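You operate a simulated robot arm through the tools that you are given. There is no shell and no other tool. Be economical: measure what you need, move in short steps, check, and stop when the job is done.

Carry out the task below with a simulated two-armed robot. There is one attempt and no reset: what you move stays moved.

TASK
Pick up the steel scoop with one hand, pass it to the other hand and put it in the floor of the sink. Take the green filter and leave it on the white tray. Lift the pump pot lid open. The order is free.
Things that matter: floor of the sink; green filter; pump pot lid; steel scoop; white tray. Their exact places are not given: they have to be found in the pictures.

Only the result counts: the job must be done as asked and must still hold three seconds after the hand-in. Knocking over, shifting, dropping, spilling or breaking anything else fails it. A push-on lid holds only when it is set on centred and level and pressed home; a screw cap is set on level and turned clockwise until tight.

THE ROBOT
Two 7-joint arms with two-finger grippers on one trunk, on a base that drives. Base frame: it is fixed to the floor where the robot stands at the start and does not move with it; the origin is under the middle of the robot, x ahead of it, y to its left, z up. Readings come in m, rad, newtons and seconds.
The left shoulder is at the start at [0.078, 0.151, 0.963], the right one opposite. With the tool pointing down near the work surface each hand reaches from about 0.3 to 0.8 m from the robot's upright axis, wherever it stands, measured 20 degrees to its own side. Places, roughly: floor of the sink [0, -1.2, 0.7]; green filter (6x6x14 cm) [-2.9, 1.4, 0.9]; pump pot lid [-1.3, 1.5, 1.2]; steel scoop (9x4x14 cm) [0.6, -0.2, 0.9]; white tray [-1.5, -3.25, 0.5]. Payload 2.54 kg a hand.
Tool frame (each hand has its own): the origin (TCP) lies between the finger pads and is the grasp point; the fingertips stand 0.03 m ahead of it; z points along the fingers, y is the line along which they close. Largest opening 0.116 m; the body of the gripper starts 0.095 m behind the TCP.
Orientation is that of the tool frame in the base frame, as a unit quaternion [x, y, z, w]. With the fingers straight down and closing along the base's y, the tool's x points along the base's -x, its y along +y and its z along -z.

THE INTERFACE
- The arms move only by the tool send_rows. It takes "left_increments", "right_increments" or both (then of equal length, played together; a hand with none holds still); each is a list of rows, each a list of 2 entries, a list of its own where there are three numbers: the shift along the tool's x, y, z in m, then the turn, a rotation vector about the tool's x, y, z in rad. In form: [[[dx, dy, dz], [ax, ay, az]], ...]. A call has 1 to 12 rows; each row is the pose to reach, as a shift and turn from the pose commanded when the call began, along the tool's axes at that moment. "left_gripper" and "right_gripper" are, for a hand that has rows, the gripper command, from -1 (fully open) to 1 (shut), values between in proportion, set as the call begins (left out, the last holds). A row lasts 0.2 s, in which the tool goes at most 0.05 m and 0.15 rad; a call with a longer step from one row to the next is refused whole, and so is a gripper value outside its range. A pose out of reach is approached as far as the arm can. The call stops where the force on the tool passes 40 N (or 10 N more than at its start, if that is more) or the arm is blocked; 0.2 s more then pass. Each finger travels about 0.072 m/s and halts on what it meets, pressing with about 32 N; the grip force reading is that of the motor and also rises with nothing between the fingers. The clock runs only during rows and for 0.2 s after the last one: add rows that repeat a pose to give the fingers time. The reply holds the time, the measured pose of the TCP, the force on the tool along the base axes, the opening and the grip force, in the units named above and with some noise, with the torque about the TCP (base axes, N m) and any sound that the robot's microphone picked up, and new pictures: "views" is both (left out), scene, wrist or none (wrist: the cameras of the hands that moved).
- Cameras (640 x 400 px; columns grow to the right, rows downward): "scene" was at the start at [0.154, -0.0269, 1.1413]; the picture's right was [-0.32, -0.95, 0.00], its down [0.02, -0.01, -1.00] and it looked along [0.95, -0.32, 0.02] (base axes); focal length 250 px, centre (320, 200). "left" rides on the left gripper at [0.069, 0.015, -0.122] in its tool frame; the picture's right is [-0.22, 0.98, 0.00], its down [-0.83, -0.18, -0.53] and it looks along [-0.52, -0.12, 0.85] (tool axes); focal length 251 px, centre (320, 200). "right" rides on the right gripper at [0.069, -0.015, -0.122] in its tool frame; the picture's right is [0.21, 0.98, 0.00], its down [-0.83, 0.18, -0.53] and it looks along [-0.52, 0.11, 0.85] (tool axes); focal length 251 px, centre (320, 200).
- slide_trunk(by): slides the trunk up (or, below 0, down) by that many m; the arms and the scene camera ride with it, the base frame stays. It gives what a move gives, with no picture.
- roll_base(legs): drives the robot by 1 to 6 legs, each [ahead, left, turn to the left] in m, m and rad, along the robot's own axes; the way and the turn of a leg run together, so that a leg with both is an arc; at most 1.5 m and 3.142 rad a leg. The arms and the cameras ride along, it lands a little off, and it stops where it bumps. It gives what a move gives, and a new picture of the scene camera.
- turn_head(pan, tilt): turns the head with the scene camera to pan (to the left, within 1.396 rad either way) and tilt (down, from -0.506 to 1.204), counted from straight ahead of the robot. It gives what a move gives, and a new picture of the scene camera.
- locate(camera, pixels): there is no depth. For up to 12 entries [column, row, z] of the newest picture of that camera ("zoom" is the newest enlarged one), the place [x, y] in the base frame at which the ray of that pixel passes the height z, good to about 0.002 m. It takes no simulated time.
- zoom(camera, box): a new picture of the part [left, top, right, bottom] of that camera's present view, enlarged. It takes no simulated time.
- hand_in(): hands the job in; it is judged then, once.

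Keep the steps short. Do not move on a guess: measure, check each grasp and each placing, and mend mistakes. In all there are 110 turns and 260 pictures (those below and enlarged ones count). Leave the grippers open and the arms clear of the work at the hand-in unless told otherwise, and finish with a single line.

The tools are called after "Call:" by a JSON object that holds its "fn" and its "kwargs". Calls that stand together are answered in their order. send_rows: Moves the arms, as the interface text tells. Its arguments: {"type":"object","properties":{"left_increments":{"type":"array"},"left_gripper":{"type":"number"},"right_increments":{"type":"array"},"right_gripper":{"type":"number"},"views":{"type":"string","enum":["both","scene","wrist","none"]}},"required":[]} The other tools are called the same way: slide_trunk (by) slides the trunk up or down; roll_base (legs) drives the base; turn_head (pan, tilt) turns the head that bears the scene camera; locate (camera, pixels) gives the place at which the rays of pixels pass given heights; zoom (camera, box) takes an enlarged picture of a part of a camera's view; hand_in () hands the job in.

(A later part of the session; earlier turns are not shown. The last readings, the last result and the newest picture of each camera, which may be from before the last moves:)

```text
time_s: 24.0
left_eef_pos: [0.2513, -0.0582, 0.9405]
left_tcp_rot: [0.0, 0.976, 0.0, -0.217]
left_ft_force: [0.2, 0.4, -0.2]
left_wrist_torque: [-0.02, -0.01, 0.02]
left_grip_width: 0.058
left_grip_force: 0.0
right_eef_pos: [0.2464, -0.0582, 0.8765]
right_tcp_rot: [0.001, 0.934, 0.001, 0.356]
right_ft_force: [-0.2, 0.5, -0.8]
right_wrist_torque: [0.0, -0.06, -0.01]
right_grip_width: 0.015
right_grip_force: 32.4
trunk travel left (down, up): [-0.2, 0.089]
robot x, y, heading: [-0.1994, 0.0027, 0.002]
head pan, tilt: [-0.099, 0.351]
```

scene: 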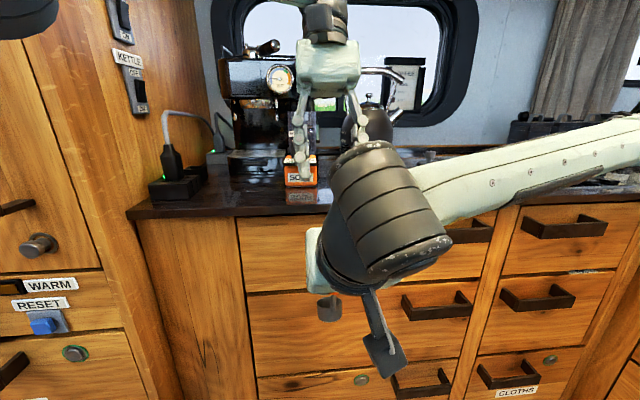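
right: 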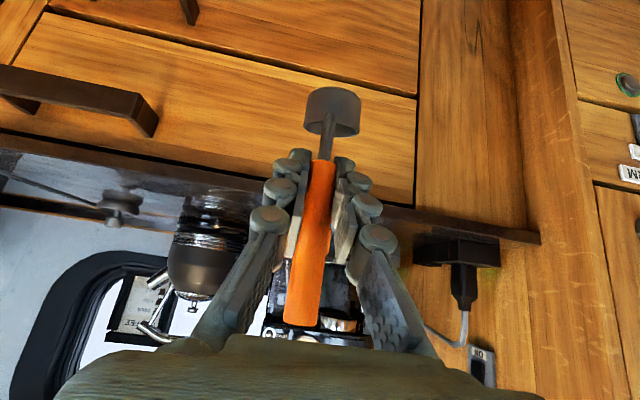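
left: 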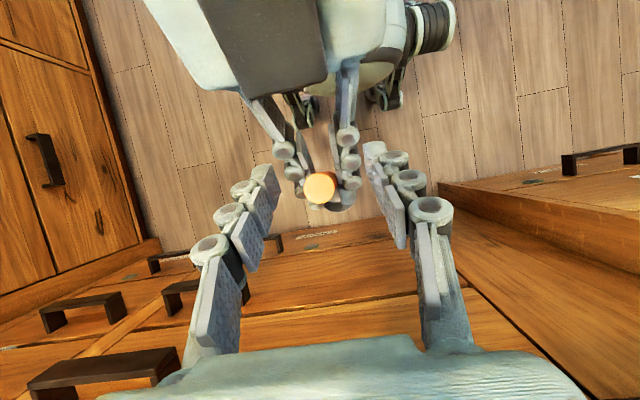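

TCP projects at (320,192) and the handle top is at (320,187): aligned. Close the left.

Call:
{"fn": "send_rows", "kwargs": {"left_increments": [[[0, 0, 0], [0, 0, 0]], [[0, 0, 0], [0, 0, 0]], [[0, 0, 0], [0, 0, 0]], [[0, 0, 0], [0, 0, 0]]], "left_gripper": 1, "views": "wrist"}}

```text
time_s: 25.0
left_eef_pos: [0.2515, -0.0583, 0.942]
left_tcp_rot: [0.0, 0.976, 0.0, -0.217]
left_ft_force: [-0.1, 0.1, -0.5]
left_wrist_torque: [0.05, 0.01, 0.01]
left_grip_width: 0.0154
left_grip_force: 31.8
right_eef_pos: [0.2477, -0.059, 0.8778]
right_tcp_rot: [0.001, 0.934, 0.001, 0.357]
right_ft_force: [0.2, -0.5, 0.5]
right_wrist_torque: [0.0, 0.01, 0.03]
right_grip_width: 0.015
right_grip_force: 32.2
trunk travel left (down, up): [-0.2, 0.089]
robot x, y, heading: [-0.1985, -0.0005, -0.005]
head pan, tilt: [-0.099, 0.351]
```

left: 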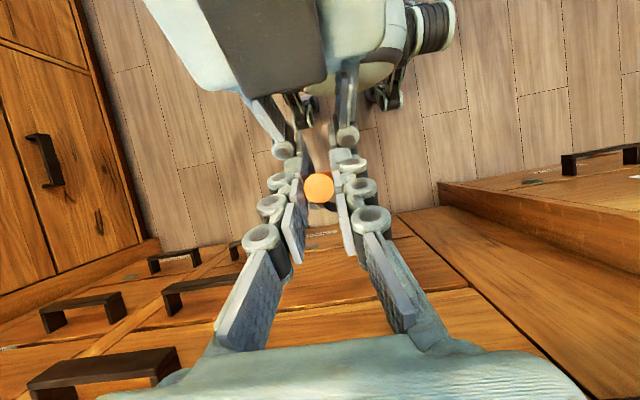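

Both hands hold. Open the right hand.

Call:
{"fn": "send_rows", "kwargs": {"right_increments": [[[0, 0, 0], [0, 0, 0]], [[0, 0, 0], [0, 0, 0]], [[0, 0, 0], [0, 0, 0]]], "right_gripper": 0, "views": "none"}}

Call:
{"fn": "send_rows", "kwargs": {"right_increments": [[[0.015, 0, -0.0134], [0, 0, 0]], [[0.03, 0, -0.027], [0, 0, 0]], [[0.045, 0, -0.04], [0, 0, 0]], [[0.06, 0, -0.054], [0, 0, 0]]]}}

```text
time_s: 25.8
left_eef_pos: [0.2502, -0.0594, 0.9404]
left_tcp_rot: [0.0, 0.976, 0.0, -0.217]
left_ft_force: [-0.6, -0.3, 1.0]
left_wrist_torque: [-0.01, 0.04, 0.03]
left_grip_width: 0.0153
left_grip_force: 31.9
right_eef_pos: [0.2462, -0.0578, 0.8769]
right_tcp_rot: [0.002, 0.934, 0.001, 0.356]
right_ft_force: [-0.5, 0.5, 0.5]
right_wrist_torque: [0.02, -0.01, 0.01]
right_grip_width: 0.0579
right_grip_force: 0.1
trunk travel left (down, up): [-0.2, 0.089]
robot x, y, heading: [-0.2029, -0.0043, -0.002]
head pan, tilt: [-0.099, 0.351]
```

```text
time_s: 26.8
left_eef_pos: [0.2508, -0.0593, 0.941]
left_tcp_rot: [0.0, 0.976, 0.0, -0.216]
left_ft_force: [0.4, 0.8, -0.5]
left_wrist_torque: [-0.01, -0.03, -0.01]
left_grip_width: 0.0155
left_grip_force: 31.9
right_eef_pos: [0.217, -0.0663, 0.8777]
right_tcp_rot: [0.002, 0.934, -0.002, 0.356]
right_ft_force: [-0.6, 0.6, 0.1]
right_wrist_torque: [-0.02, 0.0, -0.02]
right_grip_width: 0.0578
right_grip_force: 0.1
right hand out of reach, approached as far as the arm can: row 1, 2, 3, 4
trunk travel left (down, up): [-0.2, 0.089]
robot x, y, heading: [-0.2003, 0.0011, -0.001]
head pan, tilt: [-0.099, 0.351]
```

scene: 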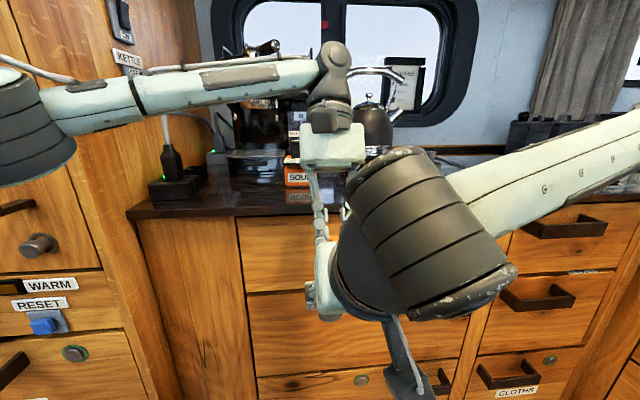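
right: 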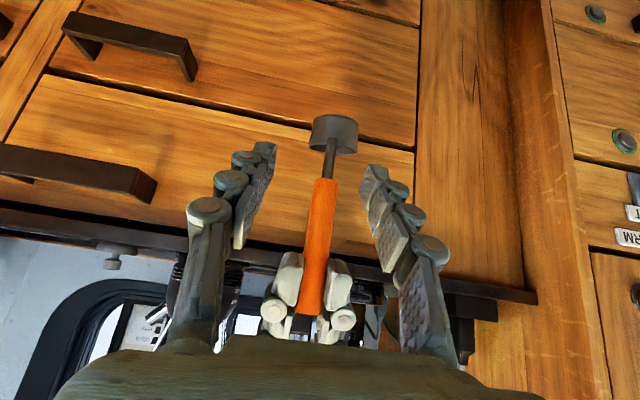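

Right is off the handle but limited backward. Move the left forward 4 cm then up 15 cm out of the right fingers.

Call:
{"fn": "send_rows", "kwargs": {"left_increments": [[[-0.018, 0, -0.0084], [0, 0, 0]], [[-0.036, 0, -0.0168], [0, 0, 0]], [[-0.02, 0, -0.051], [0, 0, 0]], [[-0.004, 0, -0.085], [0, 0, 0]], [[0.011, 0, -0.119], [0, 0, 0]], [[0.027, 0, -0.153], [0, 0, 0]]], "views": "both"}}

```text
time_s: 28.2
left_eef_pos: [0.27, -0.0481, 1.0639]
left_tcp_rot: [0.0, 0.977, -0.003, -0.214]
left_ft_force: [-1.1, -0.5, 0.5]
left_wrist_torque: [-0.02, -0.06, -0.02]
left_grip_width: 0.0154
left_grip_force: 31.9
left hand out of reach, approached as far as the arm can: row 5, 6
right_eef_pos: [0.2159, -0.0644, 0.8781]
right_tcp_rot: [0.001, 0.934, 0.0, 0.357]
right_ft_force: [-1.3, 0.9, 0.4]
right_wrist_torque: [0.02, -0.04, -0.01]
right_grip_width: 0.058
right_grip_force: 0.1
trunk travel left (down, up): [-0.2, 0.089]
robot x, y, heading: [-0.1991, 0.0032, -0.003]
head pan, tilt: [-0.099, 0.351]
```

scene: 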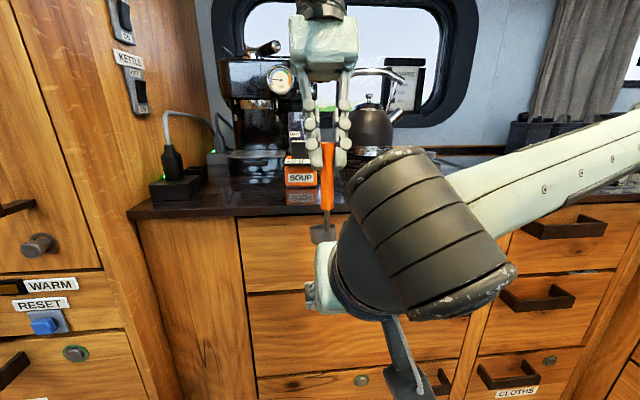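
left: 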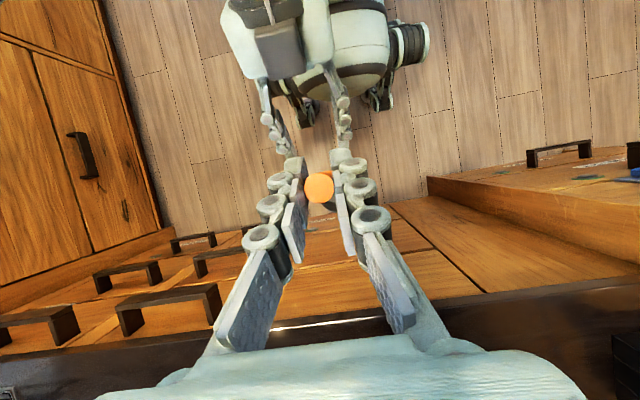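

Handover done. Now move the right hand aside to its neutral down pose, and turn the left by 17° so the cup is level, shifting it left.

Call:
{"fn": "send_rows", "kwargs": {"left_increments": [[[0, 0.0, 0], [0, -0.04, 0]], [[0, 0.0, 0], [0, -0.08, 0]], [[0, 0.0, 0], [0, -0.12, 0]], [[0, 0.02, 0], [0, -0.16, 0]], [[0, 0.04, 0], [0, -0.2, 0]], [[0, 0.06, 0], [0, -0.25, 0]], [[0, 0.08, 0], [0, -0.3, 0]], [[0, 0.1, 0], [0, -0.3, 0]]], "right_increments": [[[0, -0.04, 0], [0, 0, 0]], [[0, -0.08, 0], [0, 0.05, 0]], [[0, -0.12, 0], [0, 0.15, 0]], [[0, -0.16, -0.03], [0, 0.28, 0]], [[-0.01, -0.2, -0.06], [0, 0.4, 0]], [[-0.02, -0.24, -0.09], [0, 0.52, 0]], [[-0.03, -0.27, -0.12], [0, 0.64, 0]], [[-0.03, -0.27, -0.133], [0, 0.73, 0]]], "views": "scene"}}

Call:
{"fn": "turn_head", "kwargs": {"pan": -1.39, "tilt": 0.5}}

```text
refused: row 5 steps farther than a row can; nothing moved
```

```text
time_s: 29.6
left_eef_pos: [0.2723, -0.0497, 1.0629]
left_tcp_rot: [0.0, 0.977, -0.001, -0.215]
left_ft_force: [-0.6, 0.6, 0.1]
left_wrist_torque: [0.01, -0.07, 0.0]
left_grip_width: 0.0154
left_grip_force: 32.0
right_eef_pos: [0.2169, -0.0658, 0.8781]
right_tcp_rot: [0.002, 0.934, -0.001, 0.357]
right_ft_force: [0.0, -0.3, 0.2]
right_wrist_torque: [0.0, 0.02, 0.0]
right_grip_width: 0.0581
right_grip_force: 0.0
trunk travel left (down, up): [-0.2, 0.089]
robot x, y, heading: [-0.1985, 0.003, 0.001]
head pan, tilt: [-1.389, 0.499]
```

scene: 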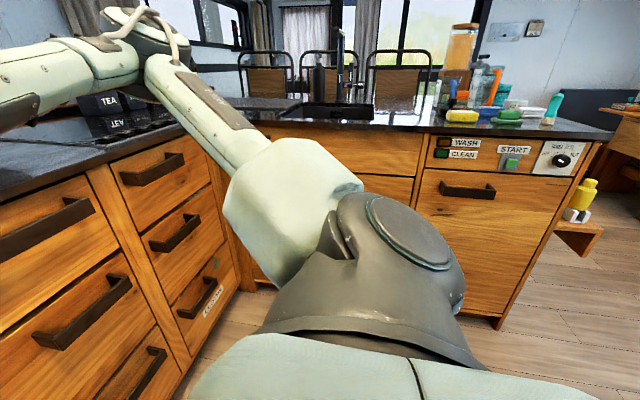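

The combined step was too long; resend with smaller steps.

Call:
{"fn": "send_rows", "kwargs": {"left_increments": [[[0, 0.0, 0], [0, -0.04, 0]], [[0, 0.0, 0], [0, -0.08, 0]], [[0, 0.0, 0], [0, -0.12, 0]], [[0, 0.02, 0], [0, -0.16, 0]], [[0, 0.04, 0], [0, -0.2, 0]], [[0, 0.06, 0], [0, -0.25, 0]], [[0, 0.08, 0], [0, -0.3, 0]], [[0, 0.1, 0], [0, -0.3, 0]], [[0, 0.12, 0], [0, -0.3, 0]]], "right_increments": [[[0, -0.04, 0], [0, 0, 0]], [[0, -0.08, 0], [0, 0.05, 0]], [[0, -0.12, -0.01], [0, 0.15, 0]], [[-0.005, -0.155, -0.03], [0, 0.25, 0]], [[-0.01, -0.19, -0.05], [0, 0.35, 0]], [[-0.015, -0.22, -0.075], [0, 0.45, 0]], [[-0.02, -0.24, -0.1], [0, 0.55, 0]], [[-0.025, -0.26, -0.12], [0, 0.65, 0]], [[-0.03, -0.27, -0.133], [0, 0.73, 0]]], "views": "scene"}}

```text
time_s: 31.6
left_eef_pos: [0.2706, 0.0685, 1.0617]
left_tcp_rot: [0.0, 0.998, -0.001, -0.068]
left_ft_force: [-0.3, -0.6, -1.2]
left_wrist_torque: [0.02, 0.02, -0.02]
left_grip_width: 0.0155
left_grip_force: 31.7
right_eef_pos: [0.1491, -0.3332, 0.9969]
right_tcp_rot: [0.001, 1.0, 0.0, -0.001]
right_ft_force: [0.3, 0.2, 0.6]
right_wrist_torque: [-0.02, 0.03, 0.01]
right_grip_width: 0.0579
right_grip_force: 0.1
right hand out of reach, approached as far as the arm can: row 1, 2, 3
trunk travel left (down, up): [-0.2, 0.089]
robot x, y, heading: [-0.2018, 0.0009, -0.005]
head pan, tilt: [-1.389, 0.499]
```

scene: 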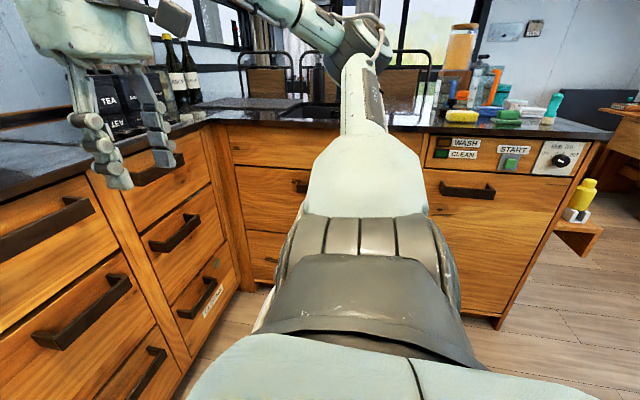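

Now turn the robot right by 90° in place to face the sink counter.

Call:
{"fn": "roll_base", "kwargs": {"legs": [[-0.1, 0, 0], [0, 0, -1.57]]}}

Call:
{"fn": "turn_head", "kwargs": {"pan": 0.15, "tilt": 0.45}}

```text
time_s: 36.7
left_eef_pos: [-0.2309, -0.4684, 1.061]
left_tcp_rot: [0.706, 0.705, 0.048, -0.048]
left_ft_force: [0.4, 0.3, 0.2]
left_wrist_torque: [-0.01, 0.0, 0.03]
left_grip_width: 0.0155
left_grip_force: 31.8
right_eef_pos: [-0.6343, -0.3487, 0.9966]
right_tcp_rot: [0.709, 0.706, 0.0, 0.0]
right_ft_force: [0.1, 0.0, 0.3]
right_wrist_torque: [0.03, 0.0, 0.0]
right_grip_width: 0.0579
right_grip_force: 0.2
trunk travel left (down, up): [-0.2, 0.089]
robot x, y, heading: [-0.2982, 0.002, -1.574]
head pan, tilt: [-1.389, 0.499]
```

scene: 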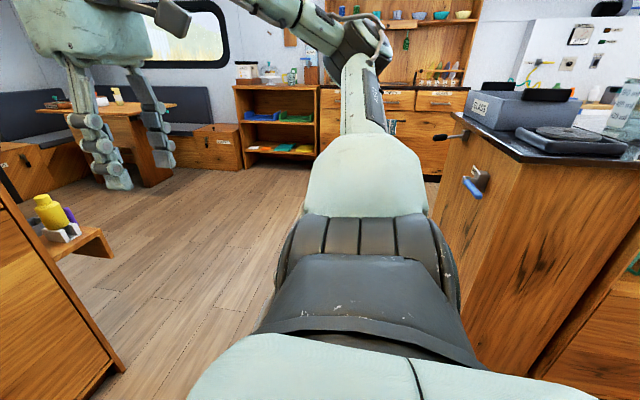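

```text
time_s: 38.3
left_eef_pos: [-0.2302, -0.4688, 1.0614]
left_tcp_rot: [0.706, 0.705, 0.048, -0.049]
left_ft_force: [0.2, -0.3, -0.2]
left_wrist_torque: [0.01, -0.01, 0.01]
left_grip_width: 0.0154
left_grip_force: 32.3
right_eef_pos: [-0.6327, -0.3484, 0.9969]
right_tcp_rot: [0.708, 0.707, 0.0, 0.0]
right_ft_force: [0.3, -0.7, -0.3]
right_wrist_torque: [0.01, -0.01, 0.0]
right_grip_width: 0.0581
right_grip_force: 0.1
trunk travel left (down, up): [-0.2, 0.089]
robot x, y, heading: [-0.3003, 0.0069, -1.572]
head pan, tilt: [0.15, 0.45]
```

scene: 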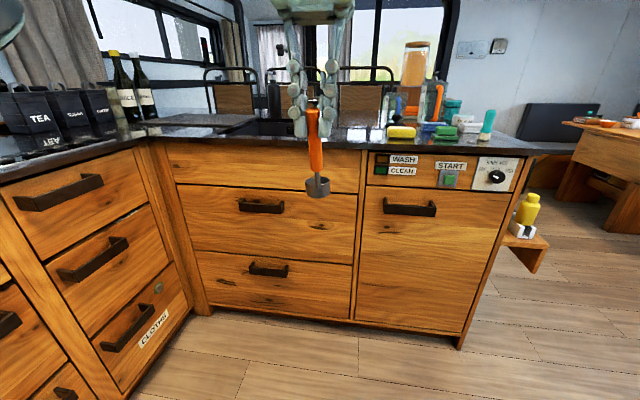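

Locate the counter's front edge and the sink's rim.

Call:
{"fn": "zoom", "kwargs": {"camera": "scene", "box": [200, 90, 400, 170]}}

Call:
{"fn": "locate", "kwargs": {"camera": "scene", "pixels": [[350, 148, 0.918], [230, 139, 0.918], [249, 135, 0.918], [258, 119, 0.918], [352, 125, 0.918], [400, 133, 0.918]]}}

```text
3.20 times, centred on (300, 130) of scene
```

zoom: 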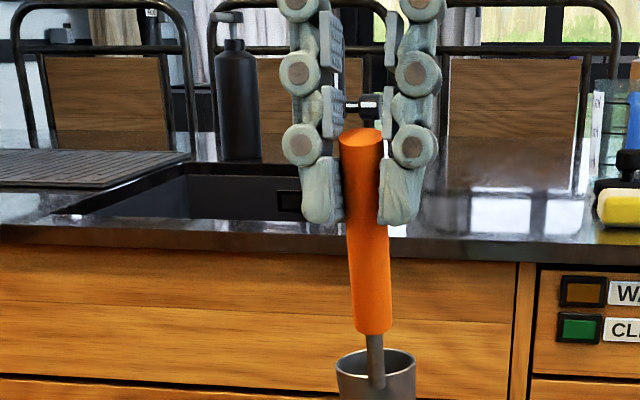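

```text
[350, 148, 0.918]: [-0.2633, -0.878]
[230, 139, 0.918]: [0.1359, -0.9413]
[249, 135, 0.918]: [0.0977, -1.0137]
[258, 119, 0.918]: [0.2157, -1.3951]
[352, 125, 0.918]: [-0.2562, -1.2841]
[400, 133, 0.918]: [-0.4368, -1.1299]
```

Raise the scoop clear of the counter (cup bottom now ≈0.93), then drive ahead 0.45 m and left 0.1 m.

Call:
{"fn": "send_rows", "kwargs": {"left_increments": [[[0, 0, -0.03], [0, 0, 0]], [[0, 0, -0.06], [0, 0, 0]], [[0, 0, -0.09], [0, 0, 0]], [[0, 0, -0.11], [0, 0, 0]]], "views": "none"}}

Call:
{"fn": "roll_base", "kwargs": {"legs": [[0.2, 0.1, 0], [0.22, 0, 0]]}}

```text
time_s: 39.3
left_eef_pos: [-0.2327, -0.4821, 1.1689]
left_tcp_rot: [0.707, 0.704, 0.046, -0.047]
left_ft_force: [0.7, 0.2, 0.2]
left_wrist_torque: [0.03, -0.01, 0.0]
left_grip_width: 0.0155
left_grip_force: 31.5
left hand out of reach, approached as far as the arm can: row 4
right_eef_pos: [-0.6321, -0.348, 0.996]
right_tcp_rot: [0.709, 0.706, 0.0, 0.0]
right_ft_force: [-0.2, 0.3, 0.1]
right_wrist_torque: [-0.04, -0.02, -0.04]
right_grip_width: 0.058
right_grip_force: 0.0
trunk travel left (down, up): [-0.2, 0.089]
robot x, y, heading: [-0.2977, 0.0013, -1.575]
head pan, tilt: [0.15, 0.45]
```

```text
time_s: 42.3
left_eef_pos: [-0.1355, -0.8984, 1.1691]
left_tcp_rot: [0.707, 0.704, 0.047, -0.047]
left_ft_force: [0.6, -1.0, -1.3]
left_wrist_torque: [0.06, 0.04, -0.01]
left_grip_width: 0.0155
left_grip_force: 31.8
right_eef_pos: [-0.5366, -0.764, 0.9957]
right_tcp_rot: [0.71, 0.704, 0.0, -0.001]
right_ft_force: [0.0, 0.2, -0.4]
right_wrist_torque: [0.03, -0.01, 0.01]
right_grip_width: 0.058
right_grip_force: 0.0
trunk travel left (down, up): [-0.2, 0.089]
robot x, y, heading: [-0.1978, -0.4154, -1.571]
head pan, tilt: [0.15, 0.45]
```

scene: 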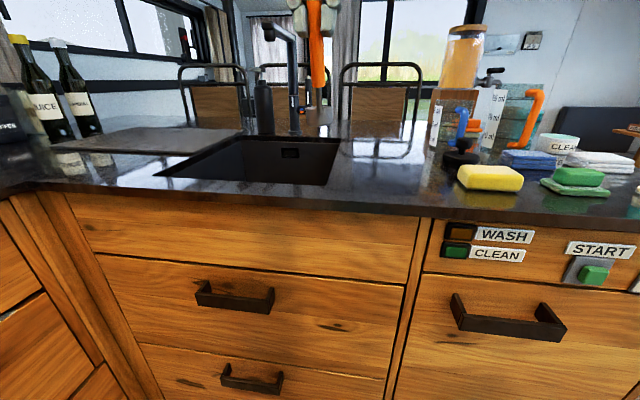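

Sink is clearly visible. Locate its rim corners.

Call:
{"fn": "locate", "kwargs": {"camera": "scene", "pixels": [[228, 136, 0.918], [340, 139, 0.918], [157, 176, 0.918], [326, 185, 0.918], [295, 132, 0.918], [268, 20, 1.2], [250, 205, 0.918]]}}

Call:
{"fn": "zoom", "kwargs": {"camera": "scene", "box": [150, 0, 370, 200]}}

```text
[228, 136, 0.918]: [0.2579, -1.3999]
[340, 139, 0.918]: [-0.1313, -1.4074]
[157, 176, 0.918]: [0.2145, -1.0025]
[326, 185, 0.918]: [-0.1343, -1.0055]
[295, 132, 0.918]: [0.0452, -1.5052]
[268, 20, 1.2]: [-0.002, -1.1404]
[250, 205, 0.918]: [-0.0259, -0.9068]
```

```text
2.00 times, centred on (260, 100) of scene
```

zoom: 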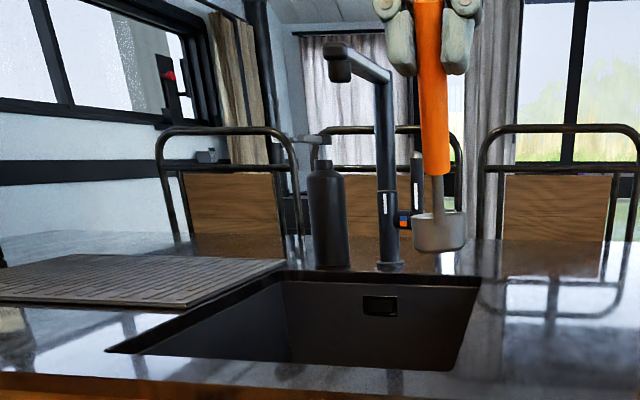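

Sink opening: x −0.13…0.23, y −1.40…−1.005; faucet near (0.045,−1.5), spout high up. Place the scoop near (−0.02,−1.2). For reach: trunk up, hand down relative to it, drive slightly closer.

Call:
{"fn": "slide_trunk", "kwargs": {"by": 0.085}}

Call:
{"fn": "send_rows", "kwargs": {"left_increments": [[[-0.006, 0, 0.04], [0, 0, 0]], [[-0.011, 0, 0.08], [0, 0, 0]], [[-0.017, 0, 0.12], [0, 0, 0]], [[-0.022, 0, 0.158], [0, 0, 0]]], "views": "none"}}

Call:
{"fn": "roll_base", "kwargs": {"legs": [[0.06, 0, 0]]}}

```text
time_s: 43.5
left_eef_pos: [-0.1359, -0.898, 1.2535]
left_tcp_rot: [0.707, 0.704, 0.046, -0.047]
left_ft_force: [0.4, -0.9, -1.6]
left_wrist_torque: [-0.01, -0.01, 0.0]
left_grip_width: 0.0154
left_grip_force: 32.3
right_eef_pos: [-0.5365, -0.763, 1.0825]
right_tcp_rot: [0.71, 0.704, 0.0, 0.0]
right_ft_force: [-0.8, 0.1, -0.3]
right_wrist_torque: [0.0, -0.03, 0.0]
right_grip_width: 0.0582
right_grip_force: 0.2
trunk travel left (down, up): [-0.285, 0.004]
robot x, y, heading: [-0.2044, -0.416, -1.575]
head pan, tilt: [0.15, 0.45]
```

```text
time_s: 44.5
left_eef_pos: [-0.1343, -0.9007, 1.095]
left_tcp_rot: [0.706, 0.705, 0.045, -0.047]
left_ft_force: [-0.9, -0.7, -1.0]
left_wrist_torque: [0.05, 0.01, 0.01]
left_grip_width: 0.0156
left_grip_force: 32.3
right_eef_pos: [-0.5361, -0.7645, 1.0825]
right_tcp_rot: [0.709, 0.705, 0.001, 0.0]
right_ft_force: [0.0, 0.3, -0.1]
right_wrist_torque: [0.02, 0.02, -0.02]
right_grip_width: 0.058
right_grip_force: 0.1
trunk travel left (down, up): [-0.285, 0.004]
robot x, y, heading: [-0.2031, -0.421, -1.575]
head pan, tilt: [0.15, 0.45]
```

```text
time_s: 45.5
left_eef_pos: [-0.1346, -0.9608, 1.0943]
left_tcp_rot: [0.707, 0.705, 0.046, -0.048]
left_ft_force: [0.3, -0.1, -0.6]
left_wrist_torque: [0.03, -0.01, 0.0]
left_grip_width: 0.0155
left_grip_force: 32.3
right_eef_pos: [-0.5381, -0.8238, 1.082]
right_tcp_rot: [0.709, 0.705, 0.001, -0.001]
right_ft_force: [-1.1, -1.1, -0.3]
right_wrist_torque: [0.06, 0.0, 0.0]
right_grip_width: 0.058
right_grip_force: 0.0
trunk travel left (down, up): [-0.285, 0.004]
robot x, y, heading: [-0.2003, -0.4739, -1.577]
head pan, tilt: [0.15, 0.45]
```

scene: 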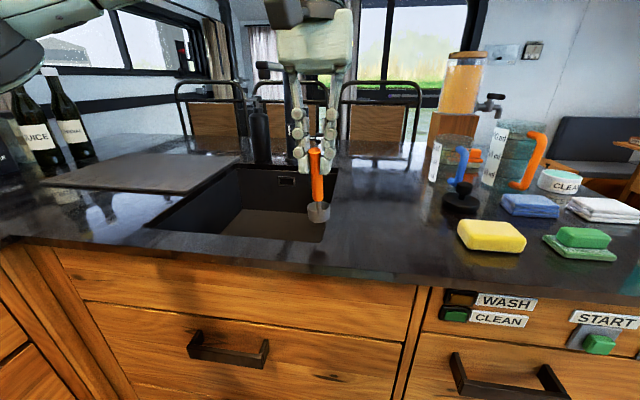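

Move the scoop over the sink: 0.11 to the left, 0.18 ahead, same height.

Call:
{"fn": "send_rows", "kwargs": {"left_increments": [[[-0.03, 0.02, -0.004], [0, 0, 0]], [[-0.065, 0.045, -0.009], [0, 0, 0]], [[-0.1, 0.07, -0.0135], [0, 0, 0]], [[-0.14, 0.09, -0.019], [0, 0, 0]], [[-0.178, 0.11, -0.0245], [0, 0, 0]], [[-0.178, 0.11, -0.0245], [0, 0, 0]]]}}

```text
time_s: 46.9
left_eef_pos: [-0.0247, -1.1375, 1.0963]
left_tcp_rot: [0.707, 0.705, 0.047, -0.047]
left_ft_force: [0.1, -0.2, 0.2]
left_wrist_torque: [0.02, 0.01, -0.01]
left_grip_width: 0.0154
left_grip_force: 32.4
right_eef_pos: [-0.5367, -0.8233, 1.0813]
right_tcp_rot: [0.709, 0.705, 0.0, 0.0]
right_ft_force: [-0.6, -0.2, 0.1]
right_wrist_torque: [0.01, 0.05, -0.01]
right_grip_width: 0.058
right_grip_force: 0.1
trunk travel left (down, up): [-0.285, 0.004]
robot x, y, heading: [-0.2046, -0.476, -1.573]
head pan, tilt: [0.15, 0.45]
```

scene: 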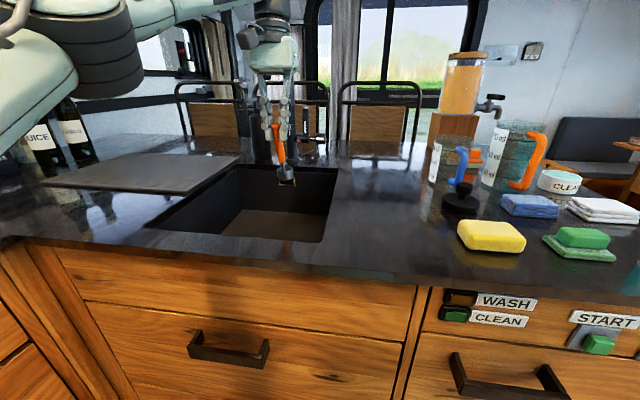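
left: 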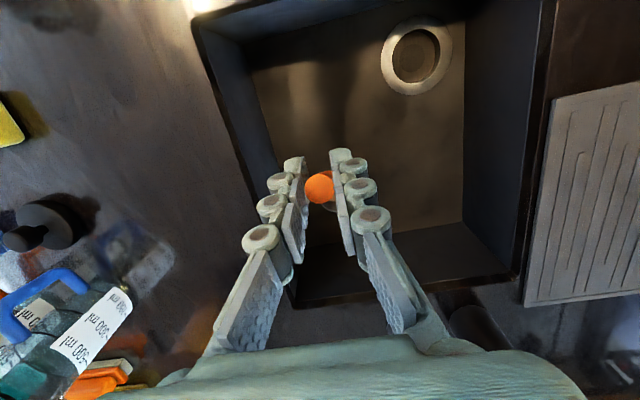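

Call:
{"fn": "locate", "kwargs": {"camera": "left", "pixels": [[290, 225, 0.7], [463, 223, 0.7], [245, 45, 0.7], [417, 55, 0.7], [297, 305, 0.918], [515, 275, 0.918], [195, 20, 0.918]]}}

Call:
{"fn": "locate", "kwargs": {"camera": "scene", "pixels": [[242, 210, 0.7], [329, 212, 0.7], [318, 241, 0.7]]}}

```text
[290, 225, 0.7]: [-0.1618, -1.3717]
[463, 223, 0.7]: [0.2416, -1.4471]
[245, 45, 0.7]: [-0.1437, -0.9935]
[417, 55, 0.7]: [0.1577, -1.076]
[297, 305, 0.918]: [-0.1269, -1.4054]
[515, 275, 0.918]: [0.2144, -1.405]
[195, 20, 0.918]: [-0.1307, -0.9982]
```

```text
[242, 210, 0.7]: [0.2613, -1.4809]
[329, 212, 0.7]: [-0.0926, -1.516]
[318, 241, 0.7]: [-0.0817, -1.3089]
```

Floor looks to lie around 0.72–0.76. Descend 0.17 m, then small steps until contact.

Call:
{"fn": "send_rows", "kwargs": {"left_increments": [[[-0.005, 0, 0.035], [0, 0, 0]], [[-0.01, 0, 0.07], [0, 0, 0]], [[-0.0145, 0, 0.105], [0, 0, 0]], [[-0.019, 0, 0.14], [0, 0, 0]], [[-0.023, 0, 0.168], [0, 0, 0]], [[-0.023, 0, 0.168], [0, 0, 0]]]}}

```text
time_s: 48.3
left_eef_pos: [-0.0246, -1.14, 0.9252]
left_tcp_rot: [0.707, 0.704, 0.047, -0.047]
left_ft_force: [0.3, 0.0, -0.4]
left_wrist_torque: [-0.01, -0.01, -0.01]
left_grip_width: 0.0155
left_grip_force: 31.6
right_eef_pos: [-0.5372, -0.823, 1.0807]
right_tcp_rot: [0.71, 0.704, 0.0, 0.0]
right_ft_force: [-0.5, -0.6, -0.4]
right_wrist_torque: [-0.01, 0.03, 0.01]
right_grip_width: 0.058
right_grip_force: 0.1
trunk travel left (down, up): [-0.285, 0.004]
robot x, y, heading: [-0.2058, -0.4728, -1.581]
head pan, tilt: [0.15, 0.45]
```

scene: 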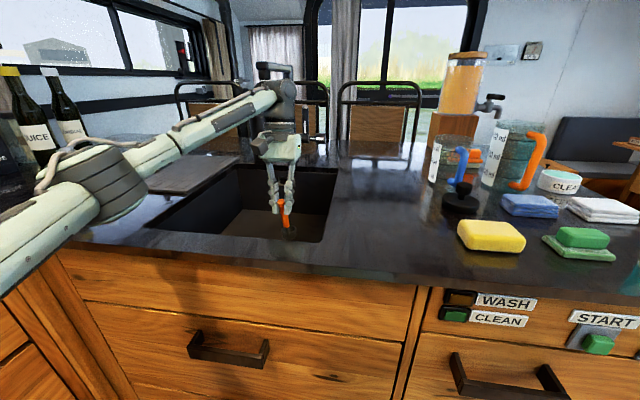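
left: 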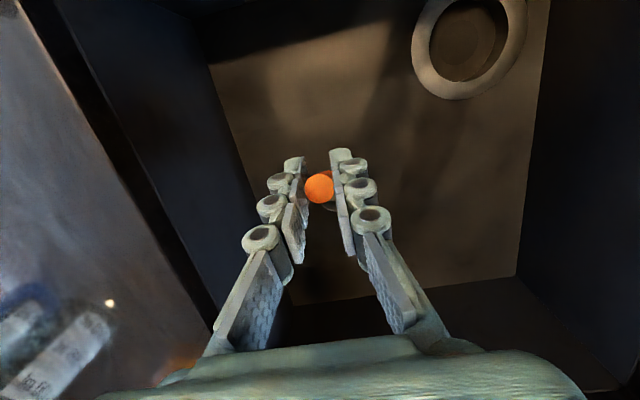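

Call:
{"fn": "locate", "kwargs": {"camera": "left", "pixels": [[292, 305, 0.7], [292, 305, 0.72], [292, 305, 0.74], [515, 275, 0.72], [515, 275, 0.74]]}}

Call:
{"fn": "send_rows", "kwargs": {"left_increments": [[[-0.002, 0, 0.012], [0, 0, 0]], [[-0.004, 0, 0.024], [0, 0, 0]], [[-0.005, 0, 0.036], [0, 0, 0]], [[-0.006, 0, 0.044], [0, 0, 0]]], "views": "none"}}

```text
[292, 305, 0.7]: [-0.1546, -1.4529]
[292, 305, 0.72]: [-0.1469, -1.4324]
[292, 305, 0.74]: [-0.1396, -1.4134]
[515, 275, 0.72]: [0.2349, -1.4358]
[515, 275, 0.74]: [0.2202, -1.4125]
```

```text
time_s: 49.3
left_eef_pos: [-0.0259, -1.1381, 0.8819]
left_tcp_rot: [0.706, 0.705, 0.046, -0.048]
left_ft_force: [0.5, 0.2, 0.0]
left_wrist_torque: [0.0, -0.01, 0.01]
left_grip_width: 0.0157
left_grip_force: 31.4
right_eef_pos: [-0.5366, -0.8227, 1.0817]
right_tcp_rot: [0.71, 0.705, -0.001, 0.0]
right_ft_force: [-0.4, 0.6, -0.1]
right_wrist_torque: [0.01, -0.01, 0.01]
right_grip_width: 0.0585
right_grip_force: 0.1
trunk travel left (down, up): [-0.285, 0.004]
robot x, y, heading: [-0.2035, -0.4787, -1.575]
head pan, tilt: [0.15, 0.45]
```

Floor is near 0.745; continue in 3 mm steps to contact.

Call:
{"fn": "send_rows", "kwargs": {"left_increments": [[[0, 0, 0.003], [0, 0, 0]], [[-0.001, 0, 0.006], [0, 0, 0]], [[-0.001, 0, 0.009], [0, 0, 0]], [[-0.001, 0, 0.012], [0, 0, 0]]], "views": "wrist"}}

```text
time_s: 50.3
left_eef_pos: [-0.0275, -1.1382, 0.8741]
left_tcp_rot: [0.708, 0.704, 0.044, -0.046]
left_ft_force: [-1.0, 0.9, 17.4]
left_wrist_torque: [-0.8, -0.09, -0.02]
left_grip_width: 0.0155
left_grip_force: 31.6
right_eef_pos: [-0.5383, -0.8216, 1.0826]
right_tcp_rot: [0.71, 0.704, 0.0, 0.002]
right_ft_force: [-0.5, 0.2, 0.6]
right_wrist_torque: [-0.02, -0.01, 0.0]
right_grip_width: 0.0581
right_grip_force: 0.0
trunk travel left (down, up): [-0.285, 0.004]
robot x, y, heading: [-0.2018, -0.4767, -1.575]
head pan, tilt: [0.15, 0.45]
```

left: 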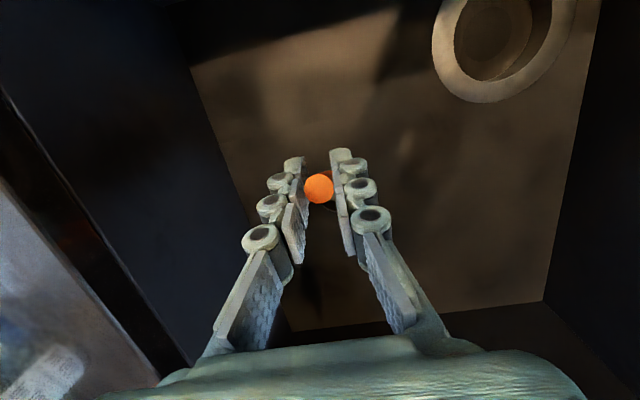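

Contact at 17 N: cup on the sink floor. Ease up 4 mm and open.

Call:
{"fn": "send_rows", "kwargs": {"left_increments": [[[0, 0, -0.004], [0, 0, 0]], [[0, 0, -0.004], [0, 0, 0]]], "views": "none"}}

Call:
{"fn": "send_rows", "kwargs": {"left_increments": [[[0, 0, 0], [0, 0, 0]], [[0, 0, 0], [0, 0, 0]], [[0, 0, 0], [0, 0, 0]]], "left_gripper": 0.1, "views": "wrist"}}

```text
time_s: 50.9
left_eef_pos: [-0.0263, -1.1389, 0.875]
left_tcp_rot: [0.707, 0.704, 0.046, -0.047]
left_ft_force: [-1.6, 1.7, 7.1]
left_wrist_torque: [-0.11, 0.1, -0.02]
left_grip_width: 0.0153
left_grip_force: 31.9
right_eef_pos: [-0.5377, -0.8224, 1.0805]
right_tcp_rot: [0.709, 0.705, 0.0, 0.001]
right_ft_force: [1.0, -0.4, -0.5]
right_wrist_torque: [0.0, -0.02, -0.01]
right_grip_width: 0.0582
right_grip_force: 0.0
trunk travel left (down, up): [-0.285, 0.004]
robot x, y, heading: [-0.1993, -0.4765, -1.576]
head pan, tilt: [0.15, 0.45]
```

```text
time_s: 51.7
left_eef_pos: [-0.0265, -1.1401, 0.8738]
left_tcp_rot: [0.707, 0.704, 0.047, -0.048]
left_ft_force: [0.2, -0.7, 0.6]
left_wrist_torque: [-0.02, -0.02, -0.01]
left_grip_width: 0.0522
left_grip_force: 0.0
right_eef_pos: [-0.5378, -0.8224, 1.0815]
right_tcp_rot: [0.71, 0.705, 0.0, 0.001]
right_ft_force: [-1.1, 1.0, 0.7]
right_wrist_torque: [0.0, 0.02, -0.03]
right_grip_width: 0.0581
right_grip_force: 0.0
trunk travel left (down, up): [-0.285, 0.004]
robot x, y, heading: [-0.2045, -0.476, -1.574]
head pan, tilt: [0.15, 0.45]
```

left: 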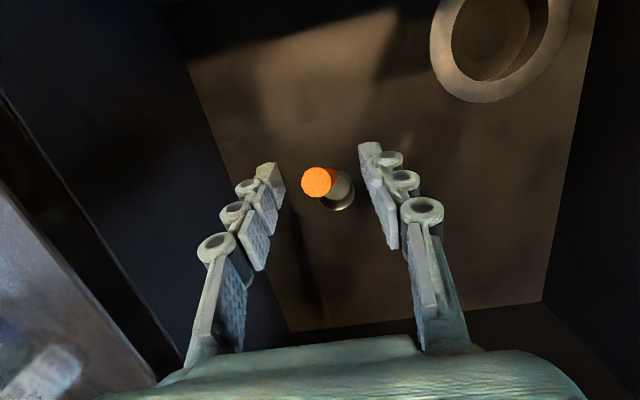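

The scoop stands by itself. Retreat straight up.

Call:
{"fn": "send_rows", "kwargs": {"left_increments": [[[0.003, 0, -0.03], [0, 0, 0]], [[0.006, 0, -0.06], [0, 0, 0]], [[0.012, 0, -0.1], [0, 0, 0]], [[0.018, 0, -0.14], [0, 0, 0]], [[0.024, 0, -0.18], [0, 0, 0]], [[0.028, 0, -0.21], [0, 0, 0]]], "views": "both"}}

```text
time_s: 53.1
left_eef_pos: [-0.0284, -1.1396, 1.0836]
left_tcp_rot: [0.707, 0.704, 0.045, -0.047]
left_ft_force: [0.6, -1.1, 0.8]
left_wrist_torque: [-0.03, 0.04, 0.0]
left_grip_width: 0.0523
left_grip_force: 0.1
right_eef_pos: [-0.5376, -0.8222, 1.0816]
right_tcp_rot: [0.709, 0.705, 0.0, 0.001]
right_ft_force: [-0.2, -0.4, 0.5]
right_wrist_torque: [-0.01, 0.0, 0.01]
right_grip_width: 0.0581
right_grip_force: 0.1
trunk travel left (down, up): [-0.285, 0.004]
robot x, y, heading: [-0.2048, -0.475, -1.575]
head pan, tilt: [0.15, 0.45]
```

scene: 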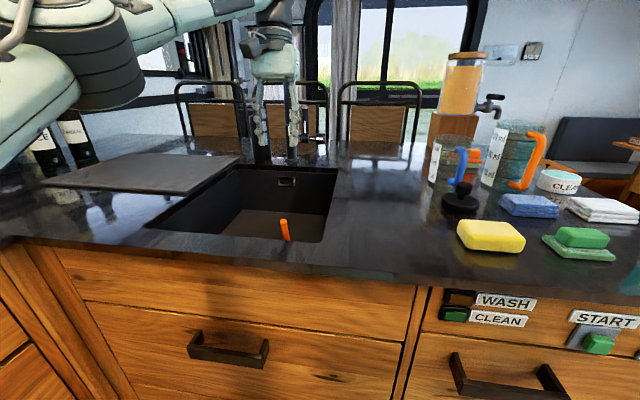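
left: 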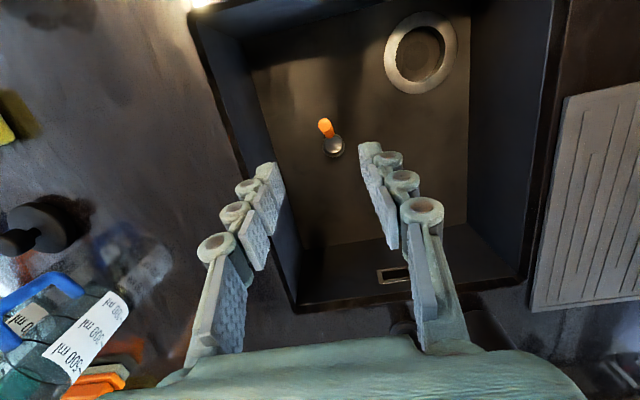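

Scoop stands upright on the sink floor. Bring the left arm back and restore straight-down, then back away and survey.

Call:
{"fn": "send_rows", "kwargs": {"left_increments": [[[0.04, 0, 0.005], [0, -0.02, 0]], [[0.08, 0, 0.01], [0, -0.04, 0]], [[0.12, 0, 0.016], [0, -0.06, 0]], [[0.16, 0, 0.02], [0, -0.09, 0]], [[0.2, 0, 0.02], [0, -0.11, 0]], [[0.2475, 0, 0.02], [0, -0.136, 0]]], "views": "none"}}

Call:
{"fn": "roll_base", "kwargs": {"legs": [[-0.4, 0, 0], [0, 0, -1.57]]}}

Call:
{"fn": "turn_head", "kwargs": {"pan": 0.0, "tilt": 0.3}}

Call:
{"fn": "turn_head", "kwargs": {"pan": -0.9, "tilt": 0.3}}

Call:
{"fn": "turn_head", "kwargs": {"pan": 0.9, "tilt": 0.3}}

```text
time_s: 54.5
left_eef_pos: [-0.0257, -0.8876, 1.0977]
left_tcp_rot: [0.709, 0.705, -0.002, 0.0]
left_ft_force: [-0.4, 0.7, 0.2]
left_wrist_torque: [-0.02, 0.01, 0.05]
left_grip_width: 0.0522
left_grip_force: 0.1
right_eef_pos: [-0.5363, -0.8229, 1.0823]
right_tcp_rot: [0.709, 0.705, -0.001, 0.001]
right_ft_force: [0.0, 0.1, -0.1]
right_wrist_torque: [-0.02, -0.05, -0.01]
right_grip_width: 0.0578
right_grip_force: 0.0
trunk travel left (down, up): [-0.285, 0.004]
robot x, y, heading: [-0.1995, -0.4742, -1.577]
head pan, tilt: [0.15, 0.45]
```

```text
time_s: 60.9
left_eef_pos: [-0.6141, -0.2499, 1.0977]
left_tcp_rot: [1.0, -0.007, -0.002, -0.001]
left_ft_force: [-0.1, 0.1, 0.0]
left_wrist_torque: [0.02, 0.04, -0.01]
left_grip_width: 0.0523
left_grip_force: 0.0
right_eef_pos: [-0.5427, 0.2592, 1.0815]
right_tcp_rot: [1.0, -0.008, 0.0, 0.001]
right_ft_force: [-0.2, -0.8, -0.5]
right_wrist_torque: [0.01, -0.02, 0.03]
right_grip_width: 0.058
right_grip_force: 0.0
trunk travel left (down, up): [-0.285, 0.004]
robot x, y, heading: [-0.1982, -0.0778, 3.129]
head pan, tilt: [0.15, 0.45]
```

scene: 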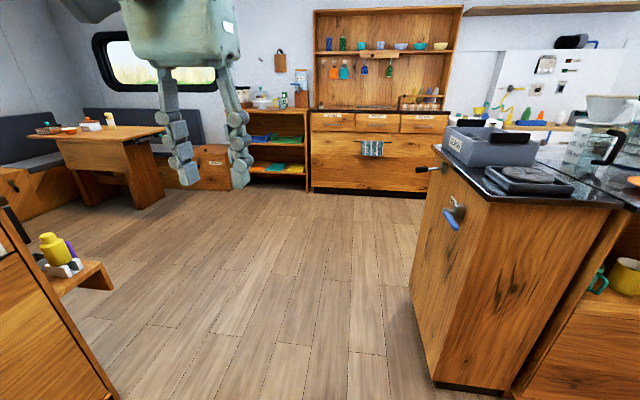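

```text
time_s: 61.6
left_eef_pos: [-0.6152, -0.2504, 1.0973]
left_tcp_rot: [1.0, -0.007, -0.002, -0.001]
left_ft_force: [0.1, 0.8, 0.6]
left_wrist_torque: [0.0, 0.01, 0.0]
left_grip_width: 0.0523
left_grip_force: 0.0
right_eef_pos: [-0.5437, 0.2595, 1.0819]
right_tcp_rot: [1.0, -0.008, 0.0, 0.0]
right_ft_force: [-0.3, -0.1, 0.7]
right_wrist_torque: [0.02, 0.0, -0.02]
right_grip_width: 0.0582
right_grip_force: 0.1
trunk travel left (down, up): [-0.285, 0.004]
robot x, y, heading: [-0.1999, -0.0794, 3.129]
head pan, tilt: [0.0, 0.3]
```

scene: 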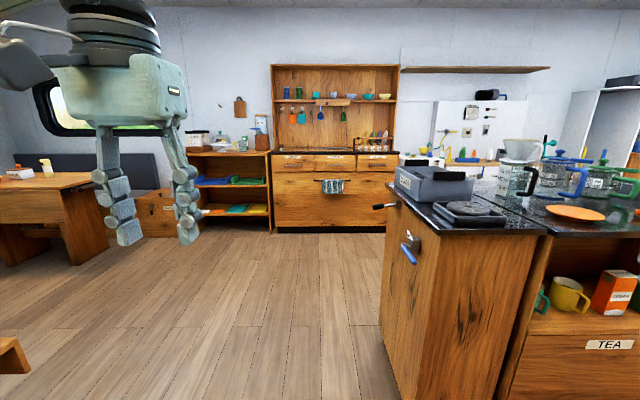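

```text
time_s: 62.8
left_eef_pos: [-0.615, -0.2504, 1.0982]
left_tcp_rot: [1.0, -0.006, -0.002, -0.001]
left_ft_force: [0.4, 0.7, -0.6]
left_wrist_torque: [0.02, 0.04, 0.01]
left_grip_width: 0.0522
left_grip_force: 0.0
right_eef_pos: [-0.5442, 0.2606, 1.0817]
right_tcp_rot: [1.0, -0.008, 0.0, 0.001]
right_ft_force: [-0.3, -0.4, -0.4]
right_wrist_torque: [0.01, 0.0, -0.02]
right_grip_width: 0.058
right_grip_force: 0.0
trunk travel left (down, up): [-0.285, 0.004]
robot x, y, heading: [-0.2011, -0.073, 3.127]
head pan, tilt: [-0.901, 0.3]
```

scene: 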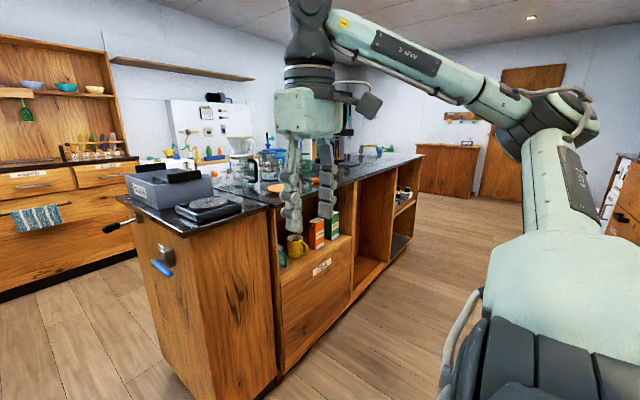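

```text
time_s: 64.6
left_eef_pos: [-0.6154, -0.2508, 1.0982]
left_tcp_rot: [1.0, -0.006, -0.002, -0.001]
left_ft_force: [-0.3, 0.1, -0.2]
left_wrist_torque: [0.05, 0.01, -0.01]
left_grip_width: 0.0522
left_grip_force: 0.0
right_eef_pos: [-0.5434, 0.2602, 1.0821]
right_tcp_rot: [1.0, -0.007, 0.0, 0.0]
right_ft_force: [0.7, 0.4, -0.4]
right_wrist_torque: [0.01, 0.01, 0.01]
right_grip_width: 0.0581
right_grip_force: 0.0
trunk travel left (down, up): [-0.285, 0.004]
robot x, y, heading: [-0.2014, -0.0786, 3.13]
head pan, tilt: [0.901, 0.3]
```

scene: 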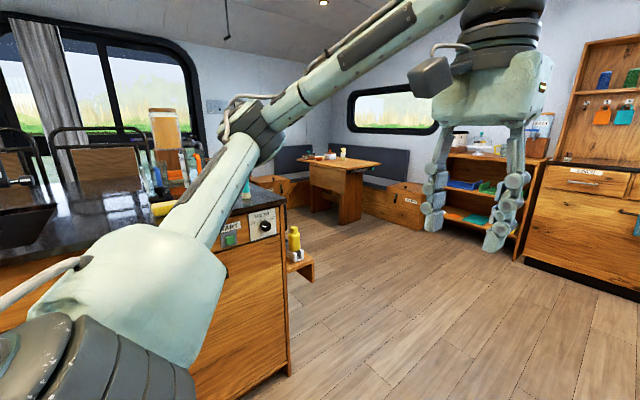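

The island (x≈−1…−1.7, running along +y) likely carries the pump pot at its far end. I'm facing −x; strafe right (+y) along the aisle and look.

Call:
{"fn": "roll_base", "kwargs": {"legs": [[0, -0.7, 0]]}}

Call:
{"fn": "turn_head", "kwargs": {"pan": -0.5, "tilt": 0.2}}

```text
time_s: 71.8
left_eef_pos: [-0.608, 0.4454, 1.0987]
left_tcp_rot: [1.0, 0.0, -0.002, -0.001]
left_ft_force: [0.5, -0.3, 0.6]
left_wrist_torque: [0.02, -0.02, 0.03]
left_grip_width: 0.0522
left_grip_force: 0.0
right_eef_pos: [-0.5425, 0.9575, 1.0812]
right_tcp_rot: [1.0, -0.002, 0.0, -0.001]
right_ft_force: [-0.3, -0.8, -0.2]
right_wrist_torque: [-0.02, 0.04, 0.04]
right_grip_width: 0.058
right_grip_force: 0.1
trunk travel left (down, up): [-0.285, 0.004]
robot x, y, heading: [-0.1934, 0.621, 3.138]
head pan, tilt: [0.901, 0.3]
```

scene: 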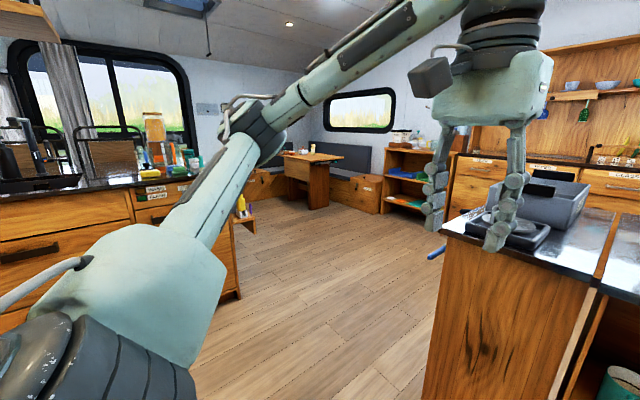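

```text
time_s: 73.3
left_eef_pos: [-0.6088, 0.4454, 1.0984]
left_tcp_rot: [1.0, 0.0, -0.002, -0.001]
left_ft_force: [-0.1, 0.7, -0.2]
left_wrist_torque: [-0.03, 0.0, -0.03]
left_grip_width: 0.0524
left_grip_force: 0.1
right_eef_pos: [-0.5424, 0.9568, 1.0815]
right_tcp_rot: [1.0, -0.002, -0.001, 0.0]
right_ft_force: [0.8, -0.1, 0.4]
right_wrist_torque: [-0.04, 0.03, -0.01]
right_grip_width: 0.0577
right_grip_force: 0.1
trunk travel left (down, up): [-0.285, 0.004]
robot x, y, heading: [-0.1964, 0.6191, 3.138]
head pan, tilt: [-0.499, 0.201]
```

scene: 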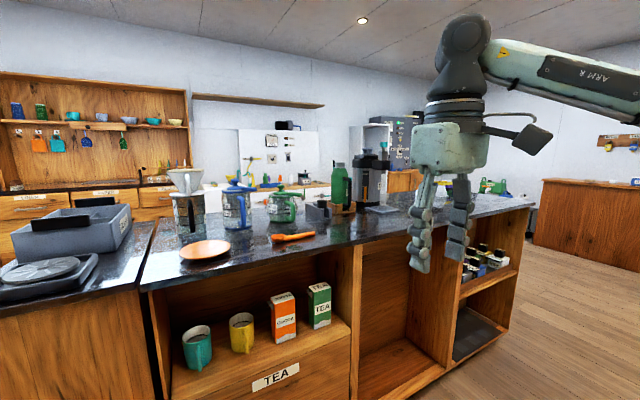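

The pump pot appears at (370,175). Zoom in.

Call:
{"fn": "zoom", "kwargs": {"camera": "scene", "box": [290, 110, 430, 240]}}

Call:
{"fn": "locate", "kwargs": {"camera": "scene", "pixels": [[375, 209, 0.9], [375, 209, 0.92], [145, 290, 0.9], [450, 215, 0.9], [525, 200, 0.9], [520, 330, 0.05]]}}

```text
3.08 times, centred on (360, 175) of scene
```

zoom: 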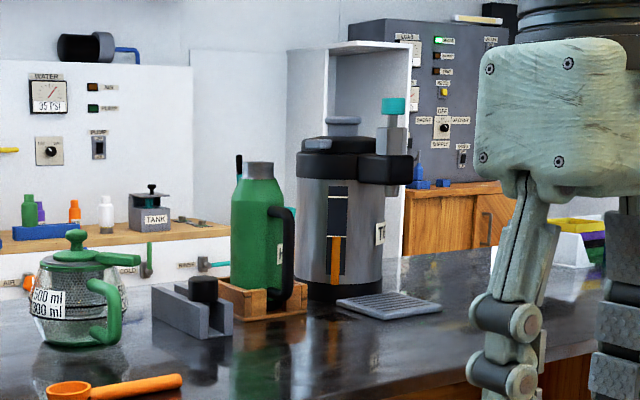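

```text
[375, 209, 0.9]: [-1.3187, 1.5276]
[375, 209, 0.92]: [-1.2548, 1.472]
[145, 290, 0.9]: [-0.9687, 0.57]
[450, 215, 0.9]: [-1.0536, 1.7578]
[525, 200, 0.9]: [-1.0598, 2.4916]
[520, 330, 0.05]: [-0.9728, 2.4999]
```

Strafe further to face the pot.

Call:
{"fn": "roll_base", "kwargs": {"legs": [[0, -0.8, 0], [0.2, 0, 0]]}}

Call:
{"fn": "turn_head", "kwargs": {"pan": 0.0, "tilt": 0.15}}

Call:
{"fn": "zoom", "kwargs": {"camera": "scene", "box": [220, 60, 420, 260]}}

```text
time_s: 82.5
left_eef_pos: [-0.8062, 1.2431, 1.0967]
left_tcp_rot: [1.0, -0.002, -0.001, -0.001]
left_ft_force: [-0.8, 0.0, 0.0]
left_wrist_torque: [0.01, -0.05, -0.02]
left_grip_width: 0.0523
left_grip_force: 0.0
right_eef_pos: [-0.7379, 1.7542, 1.081]
right_tcp_rot: [1.0, -0.004, 0.0, 0.0]
right_ft_force: [-1.1, 0.1, 0.0]
right_wrist_torque: [-0.02, -0.05, -0.04]
right_grip_width: 0.0581
right_grip_force: 0.1
trunk travel left (down, up): [-0.285, 0.004]
robot x, y, heading: [-0.3882, 1.4163, 3.137]
head pan, tilt: [-0.499, 0.201]
```

scene: 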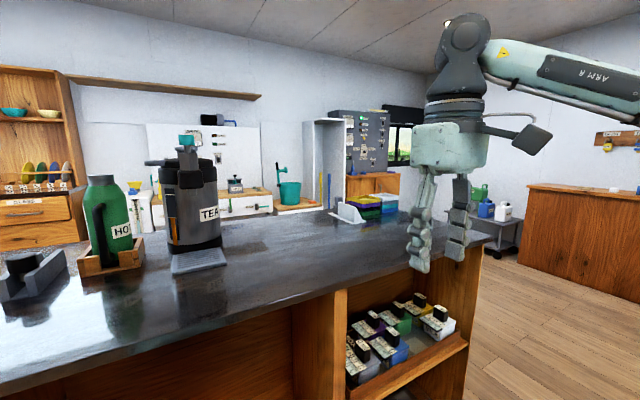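

```text
time_s: 83.5
left_eef_pos: [-0.8053, 1.242, 1.0971]
left_tcp_rot: [1.0, -0.002, -0.002, -0.001]
left_ft_force: [-0.5, 0.3, 0.6]
left_wrist_torque: [0.0, -0.01, 0.03]
left_grip_width: 0.052
left_grip_force: 0.1
right_eef_pos: [-0.7378, 1.7532, 1.0817]
right_tcp_rot: [1.0, -0.003, -0.001, -0.001]
right_ft_force: [-0.5, 0.3, -0.2]
right_wrist_torque: [0.0, 0.03, -0.01]
right_grip_width: 0.0581
right_grip_force: 0.1
trunk travel left (down, up): [-0.285, 0.004]
robot x, y, heading: [-0.3902, 1.4194, 3.138]
head pan, tilt: [0.0, 0.15]
```

scene: 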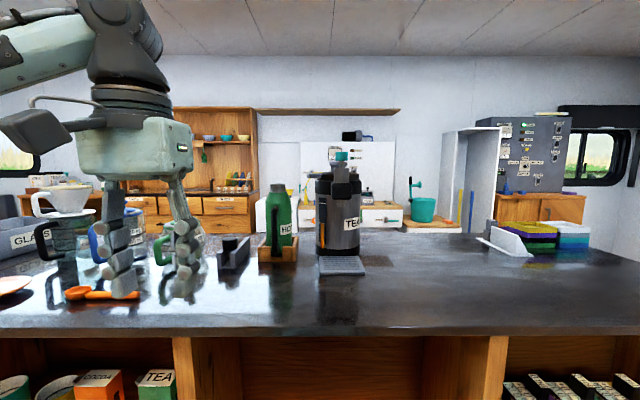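

```text
2.00 times, centred on (320, 160) of scene
```

zoom: 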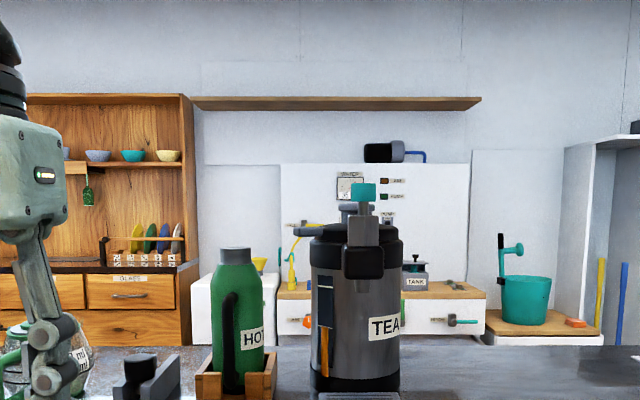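

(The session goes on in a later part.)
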